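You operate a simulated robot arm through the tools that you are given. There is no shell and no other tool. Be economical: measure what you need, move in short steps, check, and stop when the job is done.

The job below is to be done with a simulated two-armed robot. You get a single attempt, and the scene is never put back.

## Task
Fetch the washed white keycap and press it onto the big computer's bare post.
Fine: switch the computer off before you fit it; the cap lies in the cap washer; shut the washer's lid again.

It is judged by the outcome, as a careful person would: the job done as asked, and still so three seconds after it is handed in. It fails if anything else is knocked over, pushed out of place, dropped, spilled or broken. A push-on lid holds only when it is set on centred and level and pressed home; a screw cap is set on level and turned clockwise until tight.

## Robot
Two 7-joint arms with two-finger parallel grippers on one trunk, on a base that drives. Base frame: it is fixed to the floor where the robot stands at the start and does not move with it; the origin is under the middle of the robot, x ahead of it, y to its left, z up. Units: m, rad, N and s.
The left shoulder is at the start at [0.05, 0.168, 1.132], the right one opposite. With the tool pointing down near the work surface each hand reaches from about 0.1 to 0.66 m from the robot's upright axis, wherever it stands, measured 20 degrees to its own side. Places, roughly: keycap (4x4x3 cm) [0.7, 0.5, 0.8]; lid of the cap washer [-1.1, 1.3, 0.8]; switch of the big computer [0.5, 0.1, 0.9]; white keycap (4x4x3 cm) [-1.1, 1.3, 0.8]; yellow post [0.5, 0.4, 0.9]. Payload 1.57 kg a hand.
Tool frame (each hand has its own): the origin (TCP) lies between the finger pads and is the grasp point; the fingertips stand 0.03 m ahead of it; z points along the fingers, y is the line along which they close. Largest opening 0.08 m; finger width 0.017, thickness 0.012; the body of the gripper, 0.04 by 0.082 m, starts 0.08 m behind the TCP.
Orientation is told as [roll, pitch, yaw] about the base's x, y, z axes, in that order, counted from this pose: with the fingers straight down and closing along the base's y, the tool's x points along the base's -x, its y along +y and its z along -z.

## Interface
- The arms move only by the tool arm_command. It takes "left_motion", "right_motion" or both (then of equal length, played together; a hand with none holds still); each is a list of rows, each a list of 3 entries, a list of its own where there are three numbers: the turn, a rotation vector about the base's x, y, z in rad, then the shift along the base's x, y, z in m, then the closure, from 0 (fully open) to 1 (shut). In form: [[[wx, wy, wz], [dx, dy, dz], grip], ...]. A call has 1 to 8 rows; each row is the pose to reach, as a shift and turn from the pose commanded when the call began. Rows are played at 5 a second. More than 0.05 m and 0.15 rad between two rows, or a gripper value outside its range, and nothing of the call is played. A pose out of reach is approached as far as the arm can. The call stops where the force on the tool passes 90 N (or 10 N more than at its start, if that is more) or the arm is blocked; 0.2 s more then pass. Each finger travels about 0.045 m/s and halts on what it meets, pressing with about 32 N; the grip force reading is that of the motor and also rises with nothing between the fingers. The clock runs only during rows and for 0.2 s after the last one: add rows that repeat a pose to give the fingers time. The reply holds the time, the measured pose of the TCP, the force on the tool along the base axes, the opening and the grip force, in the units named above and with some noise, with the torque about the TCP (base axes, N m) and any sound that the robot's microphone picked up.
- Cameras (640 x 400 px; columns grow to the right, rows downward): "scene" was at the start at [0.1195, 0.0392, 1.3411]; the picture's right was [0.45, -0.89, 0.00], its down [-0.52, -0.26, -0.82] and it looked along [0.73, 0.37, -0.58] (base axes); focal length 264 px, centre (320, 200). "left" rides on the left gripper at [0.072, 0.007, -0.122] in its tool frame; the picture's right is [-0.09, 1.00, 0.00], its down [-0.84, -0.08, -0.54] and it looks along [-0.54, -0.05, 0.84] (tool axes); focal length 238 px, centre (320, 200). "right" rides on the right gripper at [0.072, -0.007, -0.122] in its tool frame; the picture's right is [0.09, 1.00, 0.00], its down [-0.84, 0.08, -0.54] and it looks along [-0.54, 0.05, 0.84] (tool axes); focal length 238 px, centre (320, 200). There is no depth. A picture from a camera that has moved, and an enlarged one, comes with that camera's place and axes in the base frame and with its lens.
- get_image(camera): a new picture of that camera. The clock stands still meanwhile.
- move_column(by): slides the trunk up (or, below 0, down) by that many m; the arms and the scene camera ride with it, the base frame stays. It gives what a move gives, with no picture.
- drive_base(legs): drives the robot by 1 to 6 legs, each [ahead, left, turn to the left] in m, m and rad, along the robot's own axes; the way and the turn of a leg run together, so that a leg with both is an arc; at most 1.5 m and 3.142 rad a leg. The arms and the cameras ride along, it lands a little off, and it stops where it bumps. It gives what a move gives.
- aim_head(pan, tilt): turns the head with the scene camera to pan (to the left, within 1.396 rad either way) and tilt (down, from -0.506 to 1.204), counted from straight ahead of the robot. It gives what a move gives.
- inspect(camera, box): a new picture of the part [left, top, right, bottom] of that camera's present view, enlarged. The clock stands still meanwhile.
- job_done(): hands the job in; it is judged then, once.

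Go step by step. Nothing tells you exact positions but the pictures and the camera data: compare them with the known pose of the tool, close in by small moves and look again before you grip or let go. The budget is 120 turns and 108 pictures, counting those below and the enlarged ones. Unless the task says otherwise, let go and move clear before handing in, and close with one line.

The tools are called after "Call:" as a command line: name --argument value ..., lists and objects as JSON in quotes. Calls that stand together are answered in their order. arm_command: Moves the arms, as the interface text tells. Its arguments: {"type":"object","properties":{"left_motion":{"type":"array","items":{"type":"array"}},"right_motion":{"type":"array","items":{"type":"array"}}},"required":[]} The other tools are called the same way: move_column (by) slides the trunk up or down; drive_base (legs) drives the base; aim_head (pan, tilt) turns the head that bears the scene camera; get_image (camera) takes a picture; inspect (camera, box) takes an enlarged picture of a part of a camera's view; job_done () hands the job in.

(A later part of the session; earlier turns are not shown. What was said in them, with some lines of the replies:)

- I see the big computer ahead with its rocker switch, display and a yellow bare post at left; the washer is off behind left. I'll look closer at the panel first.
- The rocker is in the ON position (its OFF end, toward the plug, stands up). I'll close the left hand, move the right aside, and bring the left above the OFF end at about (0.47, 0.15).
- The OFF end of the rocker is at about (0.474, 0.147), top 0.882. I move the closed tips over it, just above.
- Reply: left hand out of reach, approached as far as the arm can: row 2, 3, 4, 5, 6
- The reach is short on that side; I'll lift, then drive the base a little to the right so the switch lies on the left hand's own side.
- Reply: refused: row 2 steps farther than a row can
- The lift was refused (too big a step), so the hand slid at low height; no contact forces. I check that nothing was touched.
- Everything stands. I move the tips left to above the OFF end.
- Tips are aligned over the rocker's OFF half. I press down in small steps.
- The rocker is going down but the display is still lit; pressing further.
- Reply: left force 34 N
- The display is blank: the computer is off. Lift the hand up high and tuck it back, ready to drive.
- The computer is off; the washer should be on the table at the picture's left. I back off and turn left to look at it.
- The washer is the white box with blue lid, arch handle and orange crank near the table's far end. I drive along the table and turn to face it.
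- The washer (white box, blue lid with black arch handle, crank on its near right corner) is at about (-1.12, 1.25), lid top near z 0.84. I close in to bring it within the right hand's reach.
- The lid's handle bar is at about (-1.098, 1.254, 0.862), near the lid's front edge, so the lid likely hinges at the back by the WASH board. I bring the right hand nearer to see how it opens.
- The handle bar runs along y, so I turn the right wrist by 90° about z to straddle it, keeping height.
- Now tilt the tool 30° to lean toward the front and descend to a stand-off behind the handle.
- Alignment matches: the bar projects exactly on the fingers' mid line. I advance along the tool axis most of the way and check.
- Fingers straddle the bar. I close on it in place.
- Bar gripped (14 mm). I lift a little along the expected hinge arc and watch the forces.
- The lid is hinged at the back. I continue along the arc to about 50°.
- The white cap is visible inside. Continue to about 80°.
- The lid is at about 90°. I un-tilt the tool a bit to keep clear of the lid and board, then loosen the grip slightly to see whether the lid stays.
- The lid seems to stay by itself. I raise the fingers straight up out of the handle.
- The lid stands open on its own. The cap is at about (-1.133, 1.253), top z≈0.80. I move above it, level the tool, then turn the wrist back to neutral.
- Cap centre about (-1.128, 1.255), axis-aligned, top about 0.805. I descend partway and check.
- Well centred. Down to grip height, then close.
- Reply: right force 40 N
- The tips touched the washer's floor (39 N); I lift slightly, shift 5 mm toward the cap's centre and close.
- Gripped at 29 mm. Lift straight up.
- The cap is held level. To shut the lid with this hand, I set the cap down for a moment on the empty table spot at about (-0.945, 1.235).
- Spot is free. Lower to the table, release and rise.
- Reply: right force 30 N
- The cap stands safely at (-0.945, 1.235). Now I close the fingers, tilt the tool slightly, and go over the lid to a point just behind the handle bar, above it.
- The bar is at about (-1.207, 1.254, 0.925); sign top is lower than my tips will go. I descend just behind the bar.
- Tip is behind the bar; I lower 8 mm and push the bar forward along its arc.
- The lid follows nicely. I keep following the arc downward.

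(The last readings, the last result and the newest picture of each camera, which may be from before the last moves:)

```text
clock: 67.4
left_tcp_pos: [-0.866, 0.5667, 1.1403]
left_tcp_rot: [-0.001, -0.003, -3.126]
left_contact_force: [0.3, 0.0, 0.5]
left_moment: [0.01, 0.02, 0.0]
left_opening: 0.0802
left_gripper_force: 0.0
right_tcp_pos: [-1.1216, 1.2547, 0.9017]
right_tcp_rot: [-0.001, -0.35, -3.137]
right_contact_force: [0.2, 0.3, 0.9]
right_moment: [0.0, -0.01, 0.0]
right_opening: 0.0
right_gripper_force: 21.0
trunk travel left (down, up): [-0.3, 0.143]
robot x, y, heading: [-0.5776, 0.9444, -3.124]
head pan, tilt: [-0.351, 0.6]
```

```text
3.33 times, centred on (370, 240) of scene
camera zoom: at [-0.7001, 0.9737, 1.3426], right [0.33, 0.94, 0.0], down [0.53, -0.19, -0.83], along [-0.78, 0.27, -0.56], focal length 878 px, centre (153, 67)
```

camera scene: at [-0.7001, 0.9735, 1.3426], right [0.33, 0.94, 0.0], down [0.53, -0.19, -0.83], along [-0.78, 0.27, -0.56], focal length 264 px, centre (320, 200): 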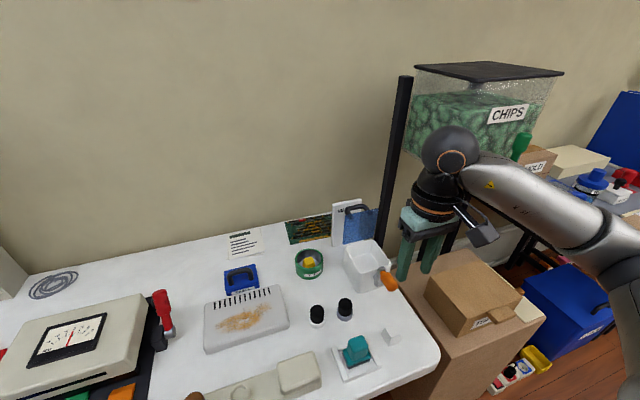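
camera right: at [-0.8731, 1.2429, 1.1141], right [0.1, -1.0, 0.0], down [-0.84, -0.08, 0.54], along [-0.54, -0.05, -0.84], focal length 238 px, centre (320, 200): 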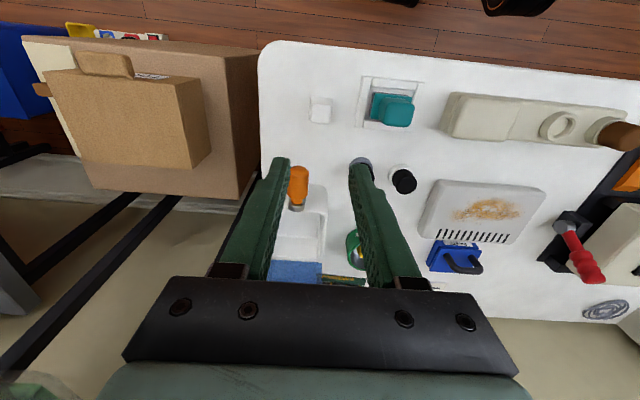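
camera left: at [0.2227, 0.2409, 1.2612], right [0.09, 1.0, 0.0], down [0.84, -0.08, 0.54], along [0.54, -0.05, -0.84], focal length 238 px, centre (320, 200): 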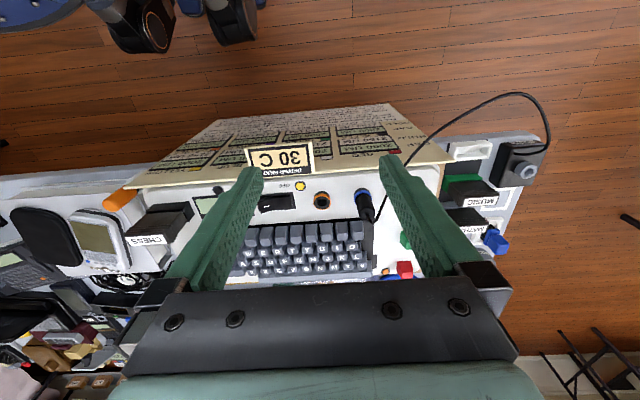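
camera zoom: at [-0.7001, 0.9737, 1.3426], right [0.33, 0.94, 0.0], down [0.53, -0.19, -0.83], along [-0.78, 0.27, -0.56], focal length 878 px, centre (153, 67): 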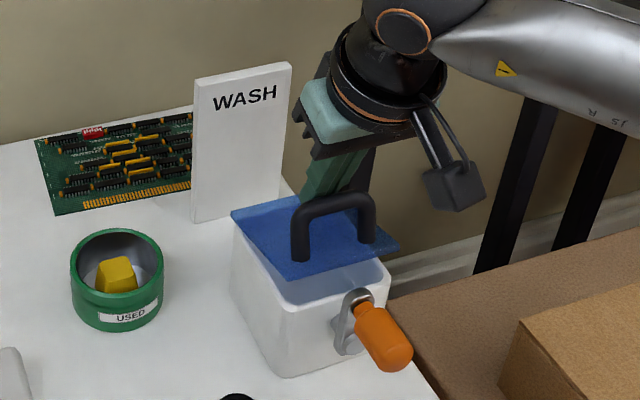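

Nearly shut (~14°). I press straight down on the lid itself behind the bar.

Call:
arm_command --right_motion '[[[0, 0, 0], [0.0, 0, -0.01], 1], [[0, 0, 0], [0.0, 0, -0.02], 1], [[0, 0, 0], [0.0, 0, -0.028], 1], [[0, 0, 0], [0.0, 0, -0.034], 1], [[0, 0, 0], [0.0, 0, -0.039], 1], [[0, 0, 0], [0.0, 0, -0.042], 1]]'

Call:
inspect --camera "scene" --box '[310, 180, 430, 300]'

```text
clock: 68.8
left_tcp_pos: [-0.8642, 0.5672, 1.1412]
left_tcp_rot: [-0.003, -0.003, -3.127]
left_contact_force: [0.4, -0.4, -0.1]
left_moment: [-0.03, 0.02, 0.0]
left_opening: 0.0796
left_gripper_force: 0.0
right_tcp_pos: [-1.1227, 1.2545, 0.8656]
right_tcp_rot: [-0.002, -0.355, -3.14]
right_contact_force: [7.2, 2.8, 17.0]
right_moment: [0.04, -0.16, 0.14]
right_opening: 0.0
right_gripper_force: 21.0
trunk travel left (down, up): [-0.3, 0.143]
robot x, y, heading: [-0.5823, 0.9451, -3.123]
head pan, tilt: [-0.351, 0.6]
```

```text
3.33 times, centred on (370, 240) of scene
camera zoom: at [-0.6979, 0.9731, 1.3432], right [0.33, 0.94, 0.0], down [0.53, -0.19, -0.83], along [-0.78, 0.27, -0.56], focal length 878 px, centre (153, 67)
```

zoom: 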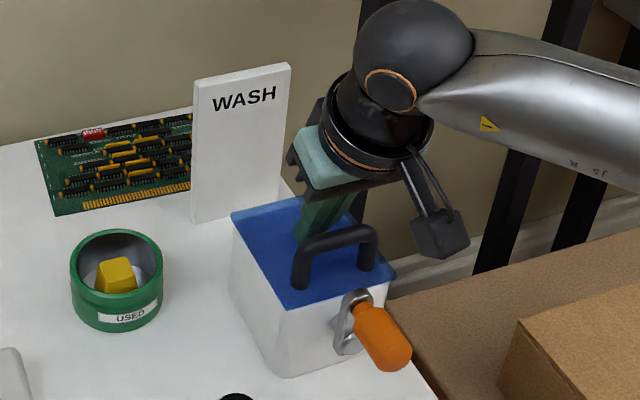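

Lid shut. I withdraw up, level the tool and go above the cap on the table.

Call:
arm_command --right_motion '[[[0, 0, 0], [-0.005, 0, 0.01], 1], [[0, 0, 0], [-0.006, 0, 0.05], 1], [[0, 0, 0], [0.0, 0, 0.095], 1], [[0, -0.12, 0], [0.045, -0.005, 0.11], 0.6], [[0, -0.24, 0], [0.09, -0.01, 0.11], 0.31], [[0, -0.35, 0], [0.135, -0.015, 0.11], 0.31], [[0, -0.35, 0], [0.178, -0.02, 0.1], 0.31], [[0, -0.35, 0], [0.178, -0.02, 0.07], 0.31]]'

Call:
get_image --camera "right"

Call:
get_image --camera "scene"

```text
clock: 70.6
left_tcp_pos: [-0.8665, 0.5676, 1.1392]
left_tcp_rot: [-0.002, -0.003, -3.127]
left_contact_force: [-0.7, 0.7, -0.2]
left_moment: [-0.02, -0.05, 0.01]
left_opening: 0.08
left_gripper_force: 0.1
right_tcp_pos: [-0.9435, 1.2351, 0.9315]
right_tcp_rot: [0.003, 0.001, -3.14]
right_contact_force: [0.6, 0.0, 0.7]
right_moment: [0.01, 0.02, 0.03]
right_opening: 0.0553
right_gripper_force: 0.0
trunk travel left (down, up): [-0.3, 0.143]
robot x, y, heading: [-0.5746, 0.9454, -3.121]
head pan, tilt: [-0.351, 0.6]
```

```text
38 pictures are left
camera right: at [-0.8733, 1.2428, 1.0542], right [0.09, -1.0, 0.0], down [-0.84, -0.08, 0.54], along [-0.54, -0.05, -0.84], focal length 238 px, centre (320, 200)
```

right: 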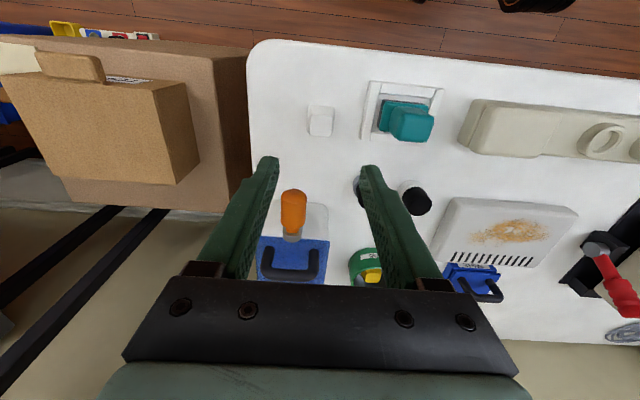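

```text
37 pictures are left
camera scene: at [-0.7004, 0.9738, 1.3426], right [0.33, 0.94, 0.0], down [0.53, -0.19, -0.82], along [-0.78, 0.27, -0.57], focal length 264 px, centre (320, 200)
```

scene: 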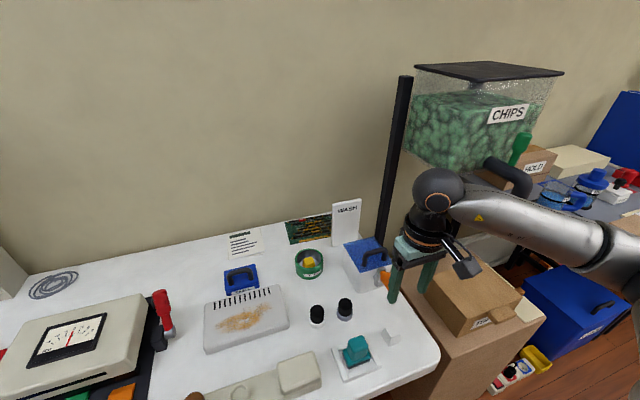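

Lid closed, cap on the table directly under. I descend to grip it again, a bit higher on its sides.

Call:
arm_command --right_motion '[[[0, 0, 0], [-0.002, 0, -0.045], 0.31], [[0, 0, 0], [-0.002, 0, -0.09], 0.31], [[0, 0, 0], [-0.002, 0, -0.125], 0.31], [[0, 0, 0], [-0.002, 0, -0.141], 0.31], [[0, 0, 0], [-0.002, 0, -0.141], 0.31]]'

Call:
inspect --camera "right" --box '[250, 90, 390, 200]'

```text
clock: 71.8
left_tcp_pos: [-0.8657, 0.5676, 1.1394]
left_tcp_rot: [-0.002, -0.003, -3.126]
left_contact_force: [0.1, -0.4, -0.5]
left_moment: [0.01, 0.0, -0.01]
left_opening: 0.08
left_gripper_force: 0.0
right_tcp_pos: [-0.9478, 1.234, 0.7919]
right_tcp_rot: [0.0, 0.0, -3.138]
right_contact_force: [0.2, 0.6, 0.0]
right_moment: [-0.01, -0.01, 0.01]
right_opening: 0.0552
right_gripper_force: 0.2
trunk travel left (down, up): [-0.3, 0.143]
robot x, y, heading: [-0.5784, 0.9452, -3.123]
head pan, tilt: [-0.351, 0.6]
```

```text
3.64 times, centred on (320, 145) of right
camera zoom: at [-0.8763, 1.2412, 0.9136], right [0.09, -1.0, 0.0], down [-0.84, -0.08, 0.54], along [-0.54, -0.05, -0.84], focal length 867 px, centre (320, 400)
```

zoom: 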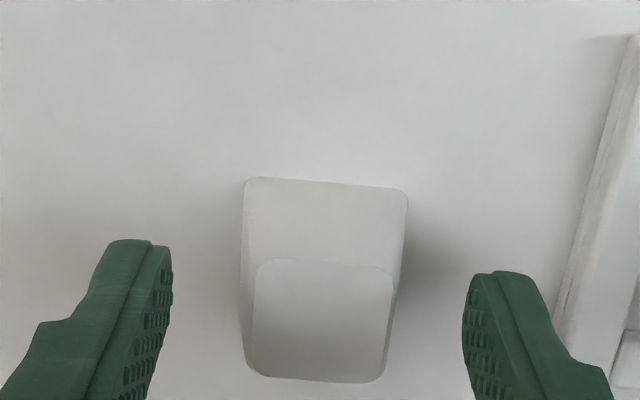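

Call:
arm_command --right_motion '[[[0, 0, 0], [0, 0, 0], 0.6], [[0, 0, 0], [0, 0, 0], 1], [[0, 0, 0], [0, 0, 0], 1], [[0, 0, 0], [0, 0, 0], 1], [[0, 0, 0], [0, 0, 0.04], 1], [[0, 0, 0], [0, 0, 0.09], 1], [[0, 0, 0], [0, 0, 0.14], 1], [[0, 0, 0], [0, 0, 0.19], 1]]'

Call:
inspect --camera "right" --box '[250, 90, 390, 230]'

Call:
inspect --camera "scene" --box '[350, 190, 490, 310]'

```text
clock: 73.6
left_tcp_pos: [-0.8661, 0.5664, 1.1399]
left_tcp_rot: [-0.003, -0.002, -3.126]
left_contact_force: [0.6, -0.5, -0.3]
left_moment: [0.02, 0.02, 0.03]
left_opening: 0.08
left_gripper_force: 0.0
right_tcp_pos: [-0.9468, 1.234, 0.9823]
right_tcp_rot: [0.0, 0.001, -3.139]
right_contact_force: [-0.2, 0.6, -0.3]
right_moment: [0.01, -0.01, 0.02]
right_opening: 0.0273
right_gripper_force: 31.9
trunk travel left (down, up): [-0.3, 0.143]
robot x, y, heading: [-0.5808, 0.9462, -3.123]
head pan, tilt: [-0.351, 0.6]
```

```text
2.86 times, centred on (320, 160) of right
camera zoom: at [-0.8756, 1.2413, 1.1051], right [0.09, -1.0, 0.0], down [-0.84, -0.08, 0.54], along [-0.54, -0.05, -0.84], focal length 681 px, centre (320, 314)
```

zoom: 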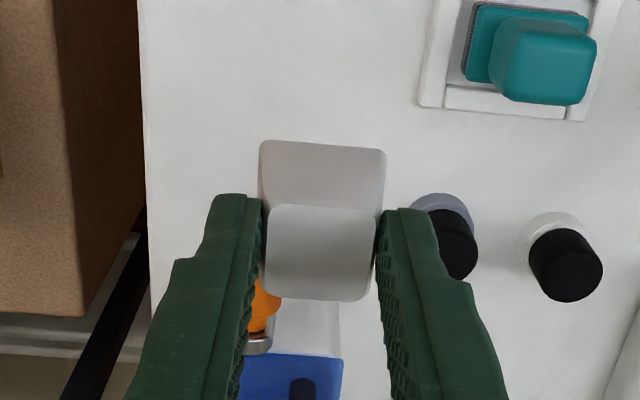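

```text
3.33 times, centred on (420, 250) of scene
camera zoom: at [-0.7001, 0.9734, 1.3426], right [0.33, 0.94, 0.0], down [0.53, -0.19, -0.83], along [-0.78, 0.27, -0.56], focal length 878 px, centre (-13, 33)
```

zoom: 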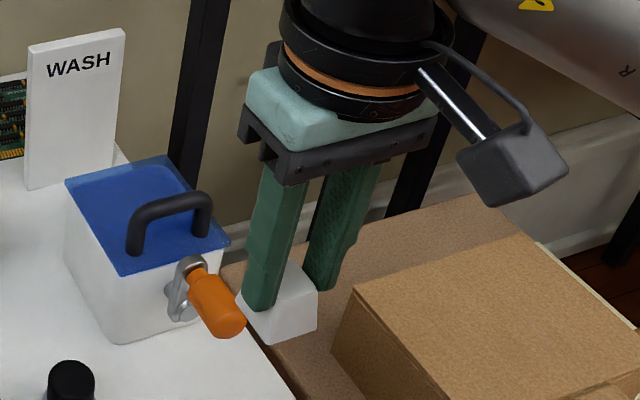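

Cap held squarely, 27 mm. I tuck the hand up and back, then back off, turn around and head for the computer.

Call:
arm_command --right_motion '[[[0, 0, 0], [0.03, 0, 0.04], 1], [[0, 0, 0], [0.06, -0.01, 0.075], 1], [[0, 0, 0], [0.09, -0.02, 0.11], 1], [[0, 0, 0], [0.12, -0.02, 0.14], 1], [[0, 0, 0], [0.12, -0.02, 0.14], 1]]'

Call:
drive_base --legs '[[-0.35, 0, 0], [0, 0, 3.123]]'

Call:
aim_head --pan -0.4 --tilt 0.6

Call:
get_image --camera "scene"

```text
clock: 74.8
left_tcp_pos: [-0.8655, 0.5669, 1.1392]
left_tcp_rot: [-0.001, -0.001, -3.126]
left_contact_force: [0.7, 0.3, 0.2]
left_moment: [0.02, 0.02, 0.0]
left_opening: 0.0799
left_gripper_force: 0.0
right_tcp_pos: [-0.8244, 1.2127, 1.1176]
right_tcp_rot: [-0.001, 0.001, -3.14]
right_contact_force: [-0.3, 1.0, 0.2]
right_moment: [0.03, 0.03, 0.04]
right_opening: 0.0274
right_gripper_force: 32.0
trunk travel left (down, up): [-0.3, 0.143]
robot x, y, heading: [-0.5775, 0.9467, -3.126]
head pan, tilt: [-0.351, 0.6]
```

```text
clock: 84.3
left_tcp_pos: [0.0592, 1.3235, 1.1393]
left_tcp_rot: [0.002, -0.003, -0.001]
left_contact_force: [1.1, 0.5, -0.4]
left_moment: [0.06, 0.0, -0.04]
left_opening: 0.08
left_gripper_force: 0.1
right_tcp_pos: [0.0081, 0.6785, 1.1167]
right_tcp_rot: [0.001, 0.0, -0.015]
right_contact_force: [0.2, -0.6, 0.1]
right_moment: [-0.04, 0.01, -0.01]
right_opening: 0.027
right_gripper_force: 31.3
trunk travel left (down, up): [-0.3, 0.143]
robot x, y, heading: [-0.2346, 0.9457, 0.002]
head pan, tilt: [-0.351, 0.6]
```

```text
clock: 85.0
left_tcp_pos: [0.0603, 1.3246, 1.1405]
left_tcp_rot: [-0.001, -0.001, 0.0]
left_contact_force: [0.7, 0.6, 0.0]
left_moment: [0.02, 0.02, 0.03]
left_opening: 0.0802
left_gripper_force: 0.1
right_tcp_pos: [0.0077, 0.6791, 1.1167]
right_tcp_rot: [0.001, 0.0, -0.014]
right_contact_force: [-0.5, -0.6, -0.1]
right_moment: [-0.01, -0.01, 0.03]
right_opening: 0.0272
right_gripper_force: 31.4
trunk travel left (down, up): [-0.3, 0.143]
robot x, y, heading: [-0.2346, 0.9477, -0.002]
head pan, tilt: [-0.4, 0.6]
```

```text
33 pictures are left
camera scene: at [-0.1124, 0.9159, 1.3426], right [-0.39, -0.92, 0.0], down [-0.52, 0.22, -0.83], along [0.76, -0.32, -0.56], focal length 264 px, centre (320, 200)
```

scene: 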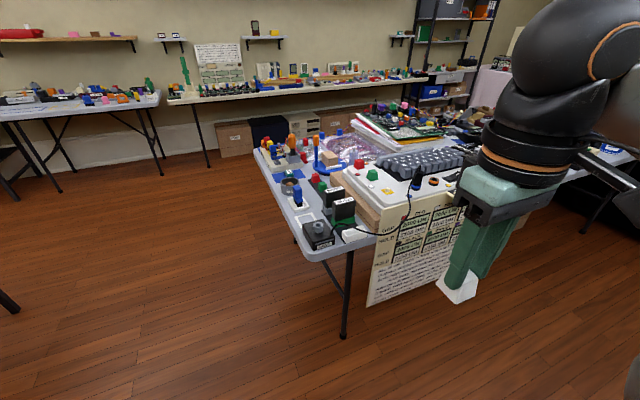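

Clear floor; the desk's left end is ahead. I drive to stand left of the post so it lies in the right hand's zone.

Call:
drive_base --legs '[[0.0, -0.31, 0], [0.22, 0, 0]]'

Call:
get_image --camera "right"

Call:
get_image --camera "scene"

```text
clock: 88.3
left_tcp_pos: [0.2782, 1.0146, 1.1402]
left_tcp_rot: [-0.003, -0.003, -0.001]
left_contact_force: [-0.5, 0.4, 0.6]
left_moment: [0.03, 0.03, -0.01]
left_opening: 0.0799
left_gripper_force: 0.0
right_tcp_pos: [0.2272, 0.367, 1.1172]
right_tcp_rot: [0.002, 0.002, -0.013]
right_contact_force: [-0.7, -0.3, -0.5]
right_moment: [-0.02, 0.06, -0.02]
right_opening: 0.0273
right_gripper_force: 31.7
trunk travel left (down, up): [-0.3, 0.143]
robot x, y, heading: [-0.0184, 0.6394, 0.004]
head pan, tilt: [-0.4, 0.6]
```

```text
32 pictures are left
camera right: at [0.1544, 0.3631, 1.2392], right [-0.08, 1.0, 0.0], down [0.84, 0.07, 0.54], along [0.54, 0.04, -0.84], focal length 238 px, centre (320, 200)
```

right: 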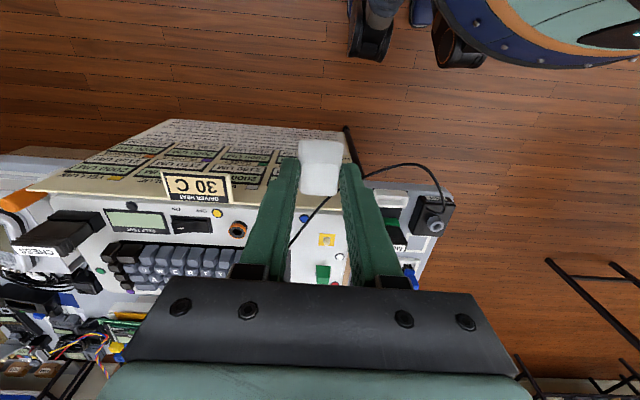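

```text
31 pictures are left
camera scene: at [0.1059, 0.6052, 1.3425], right [-0.39, -0.92, 0.0], down [-0.52, 0.22, -0.82], along [0.76, -0.32, -0.57], focal length 264 px, centre (320, 200)
```

scene: 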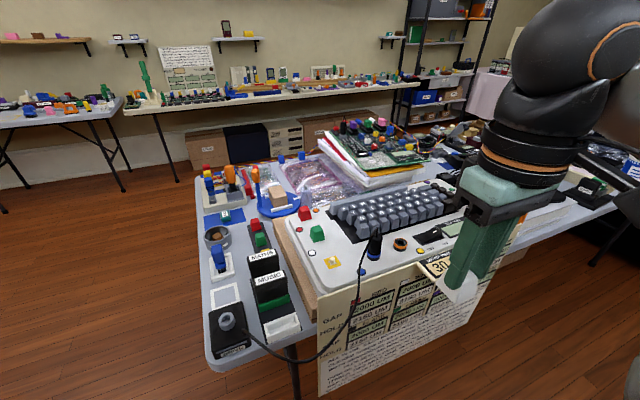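

Call:
inspect --camera "scene" --box '[290, 215, 390, 295]'

Call:
inspect --camera "right" --box '[285, 215, 365, 285]'

```text
5.00 times, centred on (340, 255) of scene
camera zoom: at [0.1059, 0.6052, 1.3425], right [-0.39, -0.92, 0.0], down [-0.52, 0.22, -0.82], along [0.76, -0.32, -0.57], focal length 1318 px, centre (220, -75)
```

zoom: 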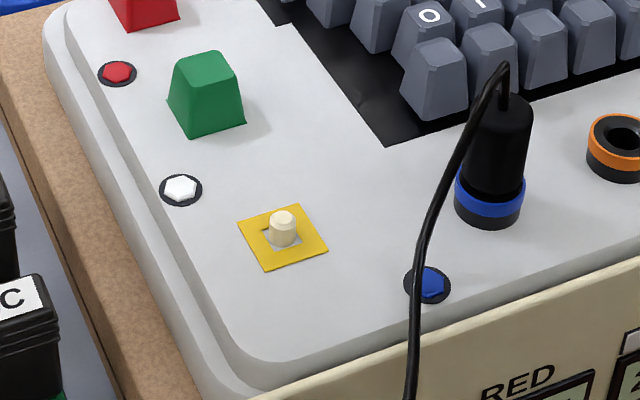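

```text
5.71 times, centred on (325, 250) of right
camera zoom: at [0.1544, 0.3631, 1.2392], right [-0.08, 1.0, 0.0], down [0.84, 0.07, 0.54], along [0.54, 0.04, -0.84], focal length 1362 px, centre (291, -86)
```

zoom: 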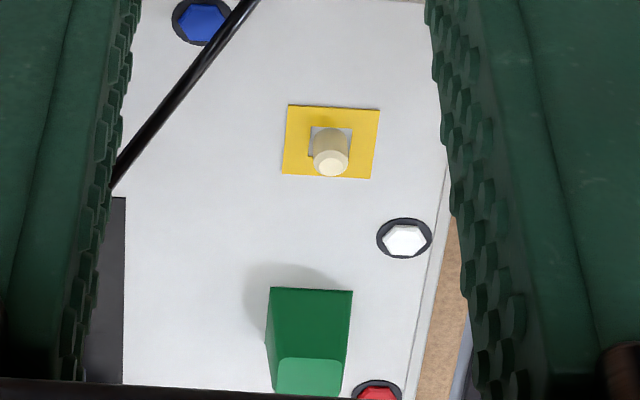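

The bare post top is at about (0.503, 0.405, 0.866), square aligned with my axes. I move the cap above it and stop well clear.

Call:
arm_command --right_motion '[[[0, 0, 0.013], [0.045, 0.006, -0.0], 1], [[0, 0, 0.013], [0.09, 0.012, -0.0], 1], [[0, 0, 0.013], [0.135, 0.02, -0.01], 1], [[0, 0, 0.013], [0.18, 0.026, -0.03], 1], [[0, 0, 0.013], [0.22, 0.032, -0.06], 1], [[0, 0, 0.013], [0.255, 0.037, -0.09], 1], [[0, 0, 0.013], [0.276, 0.038, -0.13], 1], [[0, 0, 0.013], [0.276, 0.038, -0.157], 1]]'

Call:
inspect --camera "scene" --box '[280, 195, 400, 295]'

Call:
inspect --camera "right" --box '[240, 60, 400, 200]'

```text
refused: row 5 steps farther than a row can; nothing moved
```

```text
4.00 times, centred on (340, 245) of scene
camera zoom: at [0.1059, 0.6052, 1.3425], right [-0.39, -0.92, 0.0], down [-0.52, 0.22, -0.82], along [0.76, -0.32, -0.57], focal length 1054 px, centre (240, 20)
```

zoom: 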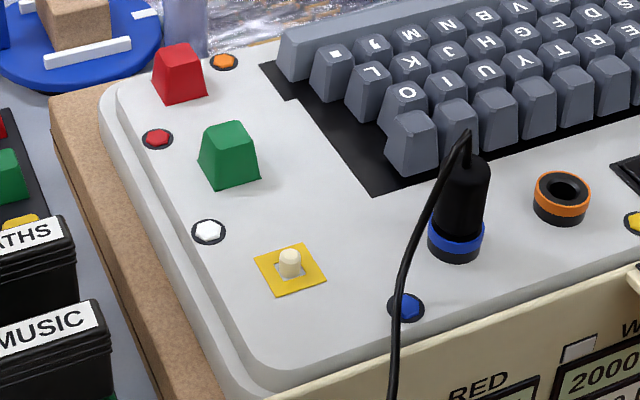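

```text
2.86 times, centred on (320, 130) of right
camera zoom: at [0.1544, 0.3631, 1.2392], right [-0.08, 1.0, 0.0], down [0.84, 0.07, 0.54], along [0.54, 0.04, -0.84], focal length 681 px, centre (320, 400)
```

zoom: 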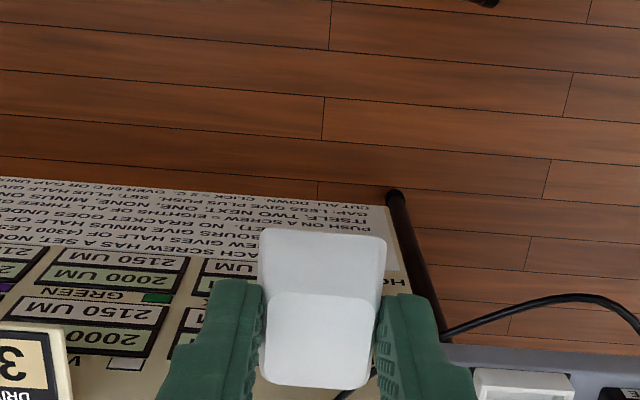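

A step was too large; I repeat with shorter steps.

Call:
arm_command --right_motion '[[[0, 0, 0.013], [0.045, 0.006, 0.0], 1], [[0, 0, 0.013], [0.09, 0.012, 0.0], 1], [[0, 0, 0.013], [0.135, 0.02, -0.01], 1], [[0, 0, 0.013], [0.175, 0.026, -0.03], 1], [[0, 0, 0.013], [0.21, 0.032, -0.055], 1], [[0, 0, 0.013], [0.245, 0.037, -0.08], 1], [[0, 0, 0.013], [0.276, 0.038, -0.11], 1], [[0, 0, 0.013], [0.276, 0.038, -0.15], 1]]'

Call:
inspect --camera "scene" --box '[280, 195, 400, 295]'

Call:
get_image --camera "right"

```text
clock: 90.1
left_tcp_pos: [0.2777, 1.0136, 1.1397]
left_tcp_rot: [0.0, -0.002, -0.003]
left_contact_force: [0.7, -0.1, 0.0]
left_moment: [0.02, 0.0, -0.01]
left_opening: 0.0802
left_gripper_force: 0.1
right_tcp_pos: [0.5044, 0.4044, 0.965]
right_tcp_rot: [0.0, 0.0, 0.002]
right_contact_force: [0.5, -0.6, -0.7]
right_moment: [0.05, 0.0, 0.0]
right_opening: 0.0268
right_gripper_force: 32.3
trunk travel left (down, up): [-0.3, 0.143]
robot x, y, heading: [-0.0159, 0.6393, -0.004]
head pan, tilt: [-0.4, 0.6]
```

```text
4.00 times, centred on (340, 245) of scene
camera zoom: at [0.1054, 0.6049, 1.3426], right [-0.39, -0.92, 0.0], down [-0.52, 0.22, -0.82], along [0.76, -0.32, -0.57], focal length 1054 px, centre (240, 20)
```

zoom: 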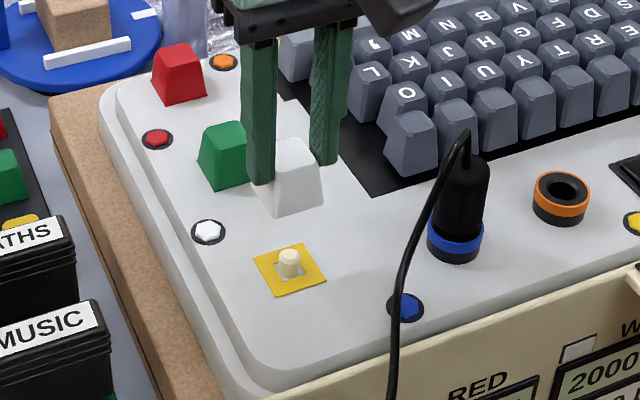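

```text
25 pictures are left
camera right: at [0.4309, 0.3982, 1.0869], right [-0.09, 1.0, 0.0], down [0.84, 0.08, 0.54], along [0.54, 0.05, -0.84], focal length 238 px, centre (320, 200)
```

right: 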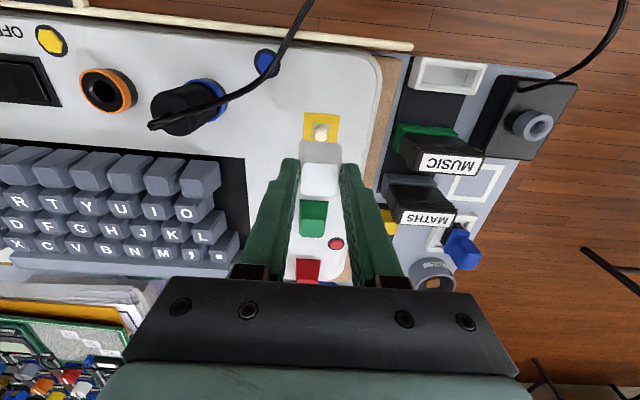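

The cap hangs over the post. I go lower, leaving about 1–2 cm, and compare closely in both views.

Call:
arm_command --right_motion '[[[0, 0, 0], [0, 0, -0.02], 1], [[0, 0, 0], [-0.003, 0, -0.033], 1], [[0, 0, 0], [-0.003, 0, -0.033], 1]]'

Call:
inspect --camera "scene" --box '[300, 215, 370, 275]'

Call:
inspect --camera "right" --box '[275, 95, 365, 195]'

```text
clock: 90.9
left_tcp_pos: [0.2777, 1.014, 1.1398]
left_tcp_rot: [-0.002, 0.0, -0.003]
left_contact_force: [0.3, 0.8, 0.1]
left_moment: [0.01, 0.02, -0.02]
left_opening: 0.0797
left_gripper_force: 0.0
right_tcp_pos: [0.4988, 0.4057, 0.9333]
right_tcp_rot: [-0.001, -0.001, 0.0]
right_contact_force: [-0.9, 0.0, 0.1]
right_moment: [0.01, 0.0, 0.02]
right_opening: 0.0271
right_gripper_force: 32.0
trunk travel left (down, up): [-0.3, 0.143]
robot x, y, heading: [-0.0188, 0.6386, -0.003]
head pan, tilt: [-0.4, 0.6]
```

```text
6.67 times, centred on (335, 245) of scene
camera zoom: at [0.1053, 0.6052, 1.3426], right [-0.39, -0.92, 0.0], down [-0.52, 0.22, -0.83], along [0.76, -0.32, -0.56], focal length 1757 px, centre (220, -100)
```

zoom: 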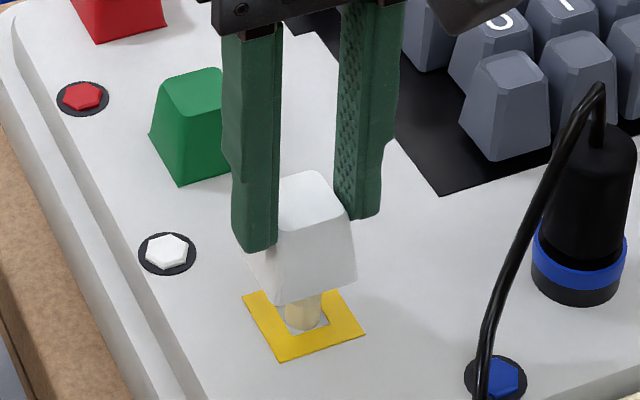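

```text
4.00 times, centred on (320, 145) of right
camera zoom: at [0.4264, 0.3999, 1.0561], right [-0.09, 1.0, 0.0], down [0.84, 0.08, 0.54], along [0.54, 0.05, -0.84], focal length 953 px, centre (320, 420)
```

zoom: 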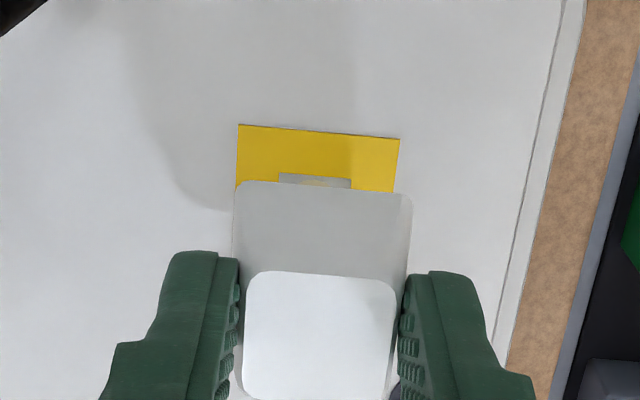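

The cap is centred over the square to about 2 mm; I correct (+1, −1.5 mm) and lower onto the post.

Call:
arm_command --right_motion '[[[0, 0, 0], [0.001, -0.0015, 0], 1], [[0, 0, 0], [0.001, -0.0015, -0.008], 1], [[0, 0, 0], [0.001, -0.0015, -0.014], 1], [[0, 0, 0], [0.001, -0.0015, -0.018], 1], [[0, 0, 0], [0.001, -0.0015, -0.021], 1], [[0, 0, 0], [0.001, -0.0015, -0.024], 1]]'

Call:
inspect --camera "scene" --box '[300, 215, 370, 275]'

Call:
inspect --camera "right" --box '[275, 95, 365, 195]'

```text
clock: 92.3
left_tcp_pos: [0.2742, 1.0148, 1.1414]
left_tcp_rot: [-0.001, -0.007, -0.002]
left_contact_force: [-0.1, 0.3, 0.1]
left_moment: [-0.02, 0.0, 0.02]
left_opening: 0.0801
left_gripper_force: 0.0
right_tcp_pos: [0.4991, 0.4057, 0.9162]
right_tcp_rot: [0.002, -0.013, -0.003]
right_contact_force: [-11.5, -4.0, 38.2]
right_moment: [-0.16, 0.39, -0.03]
right_opening: 0.0273
right_gripper_force: 32.2
trunk travel left (down, up): [-0.3, 0.143]
robot x, y, heading: [-0.0185, 0.6381, -0.003]
head pan, tilt: [-0.4, 0.6]
```

```text
6.67 times, centred on (335, 245) of scene
camera zoom: at [0.1005, 0.6063, 1.3437], right [-0.39, -0.92, 0.0], down [-0.52, 0.22, -0.83], along [0.76, -0.32, -0.56], focal length 1757 px, centre (220, -100)
```

zoom: 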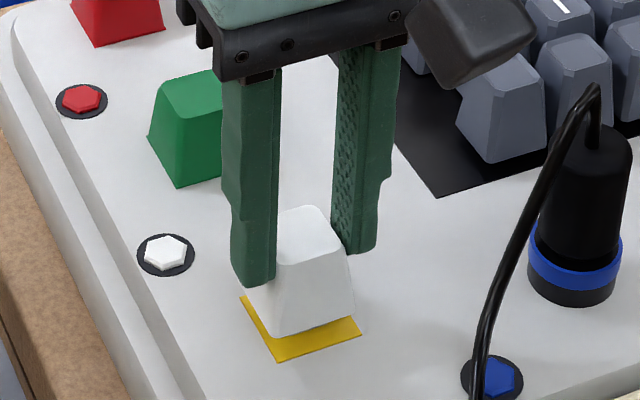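

```text
4.00 times, centred on (320, 145) of right
camera zoom: at [0.4252, 0.399, 1.038], right [-0.09, 1.0, 0.0], down [0.83, 0.08, 0.55], along [0.55, 0.05, -0.83], focal length 953 px, centre (320, 420)
```

zoom: 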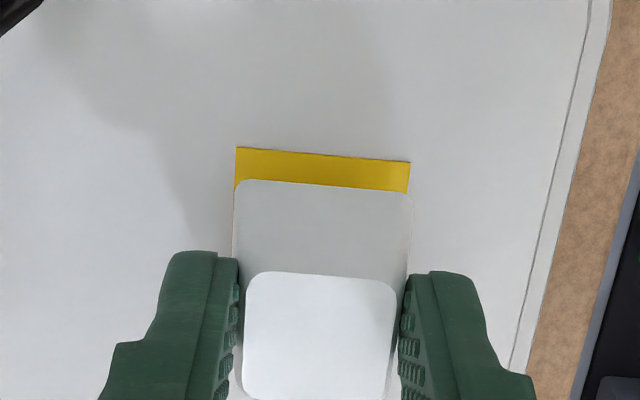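

The cap rests on the post, centred within about 1 mm. I press further.

Call:
arm_command --right_motion '[[[0, 0, 0], [0.0, 0, -0.003], 1], [[0, 0, 0], [0.0, 0, -0.006], 1], [[0, 0, 0], [0.0, 0, -0.008], 1], [[0, 0, 0], [0.0, 0, -0.008], 1]]'

Call:
inspect --camera "scene" --box '[300, 215, 370, 275]'

```text
clock: 93.3
left_tcp_pos: [0.2754, 1.0133, 1.1417]
left_tcp_rot: [-0.001, -0.007, 0.0]
left_contact_force: [-0.2, -0.1, -0.4]
left_moment: [-0.01, 0.0, -0.01]
left_opening: 0.0799
left_gripper_force: 0.1
right_tcp_pos: [0.4993, 0.4041, 0.9089]
right_tcp_rot: [0.004, -0.016, -0.004]
right_contact_force: [-1.2, -8.1, 39.9]
right_moment: [-0.29, -0.09, 0.01]
right_opening: 0.0288
right_gripper_force: 32.4
trunk travel left (down, up): [-0.3, 0.143]
robot x, y, heading: [-0.0158, 0.6394, 0.0]
head pan, tilt: [-0.4, 0.6]
```

```text
6.67 times, centred on (335, 245) of scene
camera zoom: at [0.1016, 0.6061, 1.3431], right [-0.39, -0.92, 0.0], down [-0.52, 0.22, -0.83], along [0.76, -0.32, -0.56], focal length 1757 px, centre (220, -100)
```

zoom: 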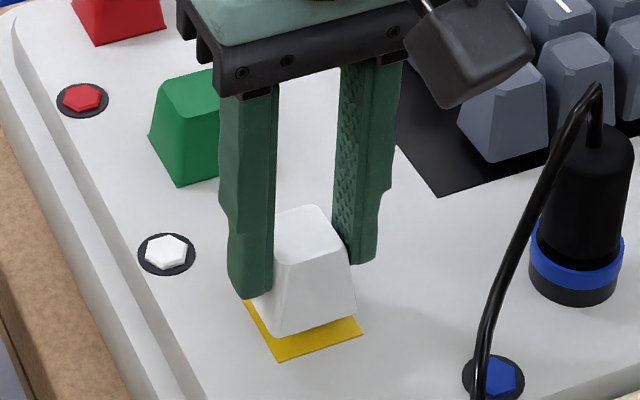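

The fingers slid down the cap; the cap sits level on the post. I unload, open gently and look, then press from the top with closed fingers.

Call:
arm_command --right_motion '[[[0, 0, 0], [0.0, 0, 0.007], 1], [[0, 0, 0], [0.0, 0, 0.007], 0.62], [[0, 0, 0], [0.0, 0, 0.007], 0.5], [[0, 0, 0], [0.0, 0, 0.007], 0.35], [[0, 0, 0], [0.0, 0, 0.007], 0.35]]'

Call:
inspect --camera "scene" --box '[300, 215, 370, 275]'

Call:
inspect --camera "right" --box '[275, 95, 365, 195]'

```text
clock: 94.5
left_tcp_pos: [0.2779, 1.0144, 1.1409]
left_tcp_rot: [-0.001, -0.002, -0.001]
left_contact_force: [1.0, 0.0, -0.4]
left_moment: [0.0, -0.02, 0.03]
left_opening: 0.0799
left_gripper_force: 0.0
right_tcp_pos: [0.4997, 0.4048, 0.9094]
right_tcp_rot: [-0.001, 0.003, 0.0]
right_contact_force: [0.8, -0.8, -0.4]
right_moment: [0.0, -0.04, 0.0]
right_opening: 0.0516
right_gripper_force: 0.0
trunk travel left (down, up): [-0.3, 0.143]
robot x, y, heading: [-0.0151, 0.6409, -0.0]
head pan, tilt: [-0.4, 0.6]
```

```text
6.67 times, centred on (335, 245) of scene
camera zoom: at [0.1052, 0.6052, 1.3426], right [-0.39, -0.92, 0.0], down [-0.52, 0.22, -0.83], along [0.76, -0.32, -0.56], focal length 1757 px, centre (220, -100)
```

zoom: 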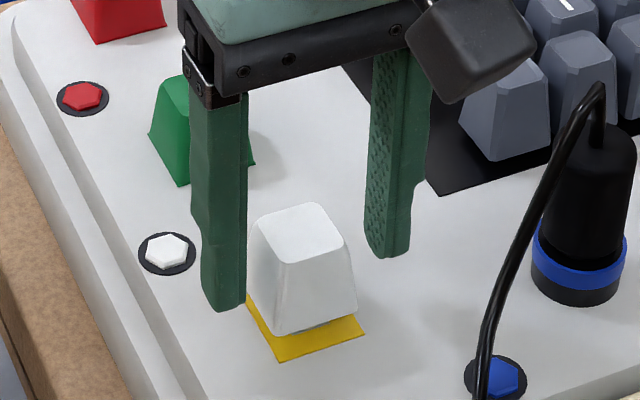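

```text
4.00 times, centred on (320, 145) of right
camera zoom: at [0.4275, 0.3985, 1.0309], right [-0.09, 1.0, 0.0], down [0.84, 0.08, 0.54], along [0.54, 0.05, -0.84], focal length 953 px, centre (320, 420)
```

zoom: 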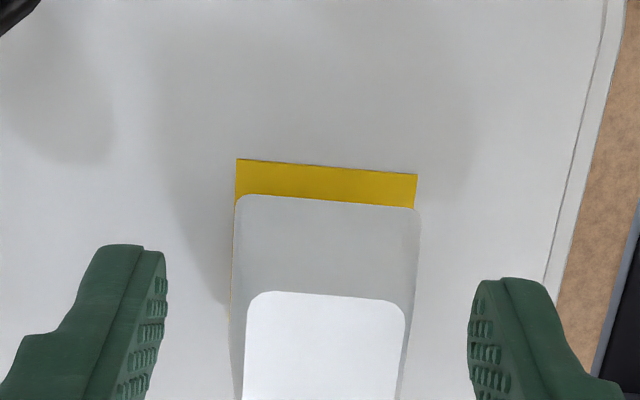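

The cap stands level on the post. I rise, close the fingers above its top and press down centrally.

Call:
arm_command --right_motion '[[[0, 0, 0], [0, 0, 0.03], 0.35], [[0, 0, 0], [0, 0, 0.05], 0.35], [[0, 0, 0], [0.001, 0, 0.05], 1], [[0, 0, 0], [0.001, 0, 0.05], 1], [[0, 0, 0], [0.001, 0, 0.05], 1], [[0, 0, 0], [0.001, 0, 0.03], 1], [[0, 0, 0], [0.001, 0, 0.025], 1], [[0, 0, 0], [0.001, 0, 0.022], 1]]'

Call:
inspect --camera "scene" --box '[300, 215, 370, 275]'

Call:
inspect --camera "right" --box '[275, 95, 365, 195]'

```text
clock: 96.3
left_tcp_pos: [0.2784, 1.0128, 1.1401]
left_tcp_rot: [-0.002, -0.002, -0.003]
left_contact_force: [-0.2, 0.3, -0.8]
left_moment: [-0.02, -0.03, 0.03]
left_opening: 0.0801
left_gripper_force: 0.2
right_tcp_pos: [0.5016, 0.4044, 0.931]
right_tcp_rot: [0.002, -0.001, 0.001]
right_contact_force: [0.0, -0.2, -0.2]
right_moment: [0.02, 0.0, 0.03]
right_opening: 0.0
right_gripper_force: 21.4
trunk travel left (down, up): [-0.3, 0.143]
robot x, y, heading: [-0.0177, 0.6407, -0.0]
head pan, tilt: [-0.4, 0.6]
```

```text
6.67 times, centred on (335, 245) of scene
camera zoom: at [0.1053, 0.6052, 1.3426], right [-0.39, -0.92, 0.0], down [-0.52, 0.22, -0.83], along [0.76, -0.32, -0.56], focal length 1757 px, centre (220, -100)
```

zoom: 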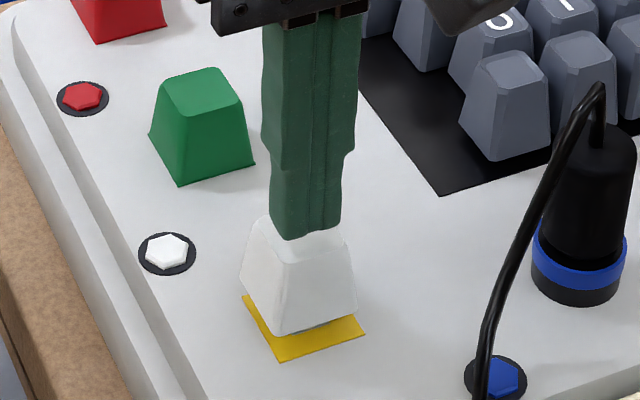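

```text
4.00 times, centred on (320, 145) of right
camera zoom: at [0.4291, 0.3989, 1.0536], right [-0.09, 1.0, 0.0], down [0.84, 0.08, 0.54], along [0.54, 0.05, -0.84], focal length 953 px, centre (320, 420)
```

zoom: 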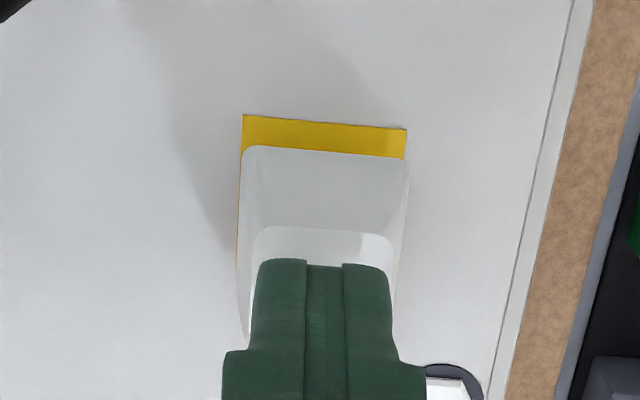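

Fingertips are centred on the cap's top. I press down in steps.

Call:
arm_command --right_motion '[[[0, 0, 0], [0, 0, -0.004], 1], [[0, 0, 0], [0, 0, -0.008], 1], [[0, 0, 0], [0, 0, -0.011], 1], [[0, 0, 0], [0, 0, -0.014], 1], [[0, 0, 0], [0, 0, -0.017], 1], [[0, 0, 0], [0, 0, -0.02], 1]]'

Call:
inspect --camera "scene" --box '[300, 215, 370, 275]'

```text
clock: 97.7
left_tcp_pos: [0.2726, 1.0135, 1.143]
left_tcp_rot: [-0.002, -0.007, -0.002]
left_contact_force: [-0.6, 0.7, 0.6]
left_moment: [0.0, -0.02, 0.02]
left_opening: 0.0802
left_gripper_force: 0.0
right_tcp_pos: [0.5006, 0.4047, 0.925]
right_tcp_rot: [0.004, -0.021, -0.004]
right_contact_force: [-12.8, -12.5, 61.2]
right_moment: [-0.37, 0.62, 0.26]
right_opening: 0.0
right_gripper_force: 21.1
trunk travel left (down, up): [-0.3, 0.143]
robot x, y, heading: [-0.0171, 0.6385, 0.003]
head pan, tilt: [-0.4, 0.6]
```

```text
6.67 times, centred on (335, 245) of scene
camera zoom: at [0.0984, 0.6063, 1.344], right [-0.39, -0.92, 0.0], down [-0.51, 0.22, -0.83], along [0.76, -0.32, -0.56], focal length 1757 px, centre (220, -100)
```

zoom: 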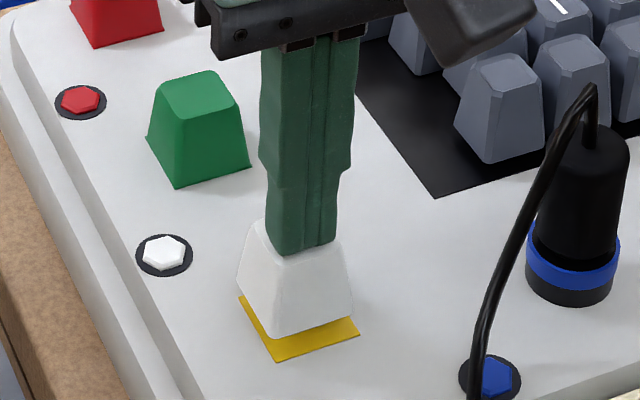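

Call:
arm_command --right_motion '[[[0, 0, 0], [-0.001, -0.001, -0.002], 1], [[0, 0, 0], [-0.001, -0.001, -0.004], 1], [[0, 0, 0], [-0.001, -0.001, -0.006], 1], [[0, 0, 0], [-0.001, -0.001, -0.006], 1]]'

Call:
inspect --camera "scene" --box '[300, 215, 370, 275]'

```text
clock: 98.7
left_tcp_pos: [0.2723, 1.0149, 1.1421]
left_tcp_rot: [-0.002, -0.008, -0.002]
left_contact_force: [0.9, 0.8, 0.4]
left_moment: [0.02, 0.02, 0.02]
left_opening: 0.08
left_gripper_force: 0.2
right_tcp_pos: [0.499, 0.4049, 0.9162]
right_tcp_rot: [0.003, -0.016, -0.002]
right_contact_force: [-17.7, -9.9, 55.6]
right_moment: [-0.33, 0.65, 0.0]
right_opening: 0.0002
right_gripper_force: 21.0
trunk travel left (down, up): [-0.3, 0.143]
robot x, y, heading: [-0.0183, 0.6384, -0.005]
head pan, tilt: [-0.4, 0.6]
```

```text
6.67 times, centred on (335, 245) of scene
camera zoom: at [0.0986, 0.6065, 1.3436], right [-0.39, -0.92, 0.0], down [-0.51, 0.22, -0.83], along [0.76, -0.32, -0.56], focal length 1757 px, centre (220, -100)
```

zoom: 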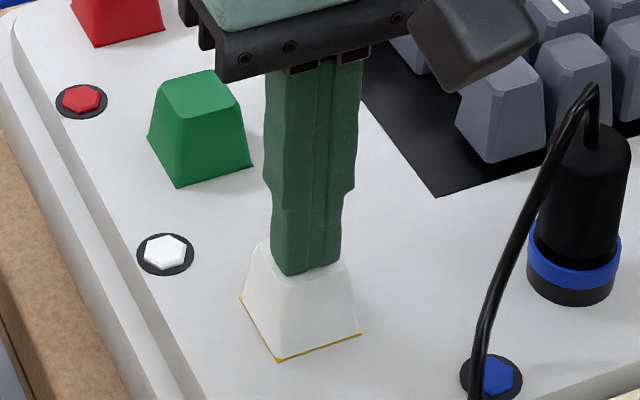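

The cap went home: it now covers the square flush with the panel. I lift off and move clear.

Call:
arm_command --right_motion '[[[0, 0, 0], [0, 0, 0.01], 1], [[0, 0, 0], [0, 0, 0.03], 1], [[0, 0, 0], [0, 0, 0.07], 1], [[0, 0, 0], [-0.02, 0, 0.11], 1], [[0, 0, 0], [-0.06, 0, 0.13], 1], [[0, 0, 0], [-0.1, 0, 0.15], 1], [[0, 0, 0], [-0.14, 0, 0.17], 1], [[0, 0, 0], [-0.18, 0, 0.19], 1]]'

Call:
inspect --camera "scene" --box '[280, 200, 440, 300]'

Call:
get_image --camera "right"

```text
clock: 100.5
left_tcp_pos: [0.2774, 1.0127, 1.1404]
left_tcp_rot: [-0.002, -0.001, 0.0]
left_contact_force: [-0.2, 0.8, -0.3]
left_moment: [-0.04, 0.02, -0.01]
left_opening: 0.08
left_gripper_force: 0.2
right_tcp_pos: [0.319, 0.4038, 1.0958]
right_tcp_rot: [0.0, 0.001, -0.001]
right_contact_force: [0.5, 0.3, -0.6]
right_moment: [0.04, -0.01, 0.03]
right_opening: 0.0002
right_gripper_force: 21.2
trunk travel left (down, up): [-0.3, 0.143]
robot x, y, heading: [-0.0187, 0.6426, -0.001]
head pan, tilt: [-0.4, 0.6]
```

```text
4.00 times, centred on (360, 250) of scene
camera zoom: at [0.1047, 0.6053, 1.3427], right [-0.39, -0.92, 0.0], down [-0.52, 0.22, -0.83], along [0.76, -0.32, -0.56], focal length 1054 px, centre (160, 0)
```

zoom: 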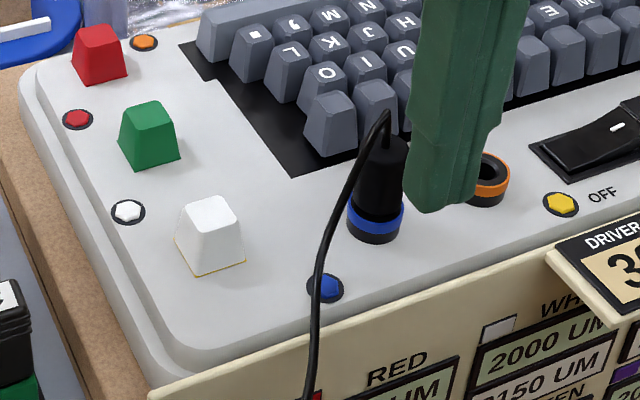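

```text
12 pictures are left
camera right: at [0.2472, 0.3986, 1.2184], right [-0.09, 1.0, 0.0], down [0.84, 0.08, 0.54], along [0.54, 0.05, -0.84], focal length 238 px, centre (320, 200)
```

right: 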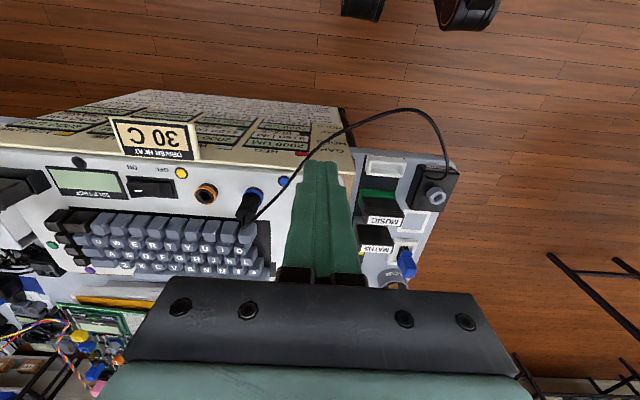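

The white cap is seated level on its post, the display is blank with the switch at OFF, and the washer lid was last seen shut. Both hands are clear, so I hand the job in.

Call:
job_done

```text
The job is handed in.
```

The big computer is switched off, the washed white keycap is pressed home on its post, the cap washer's lid is shut, and I saw nothing else knocked or moved.
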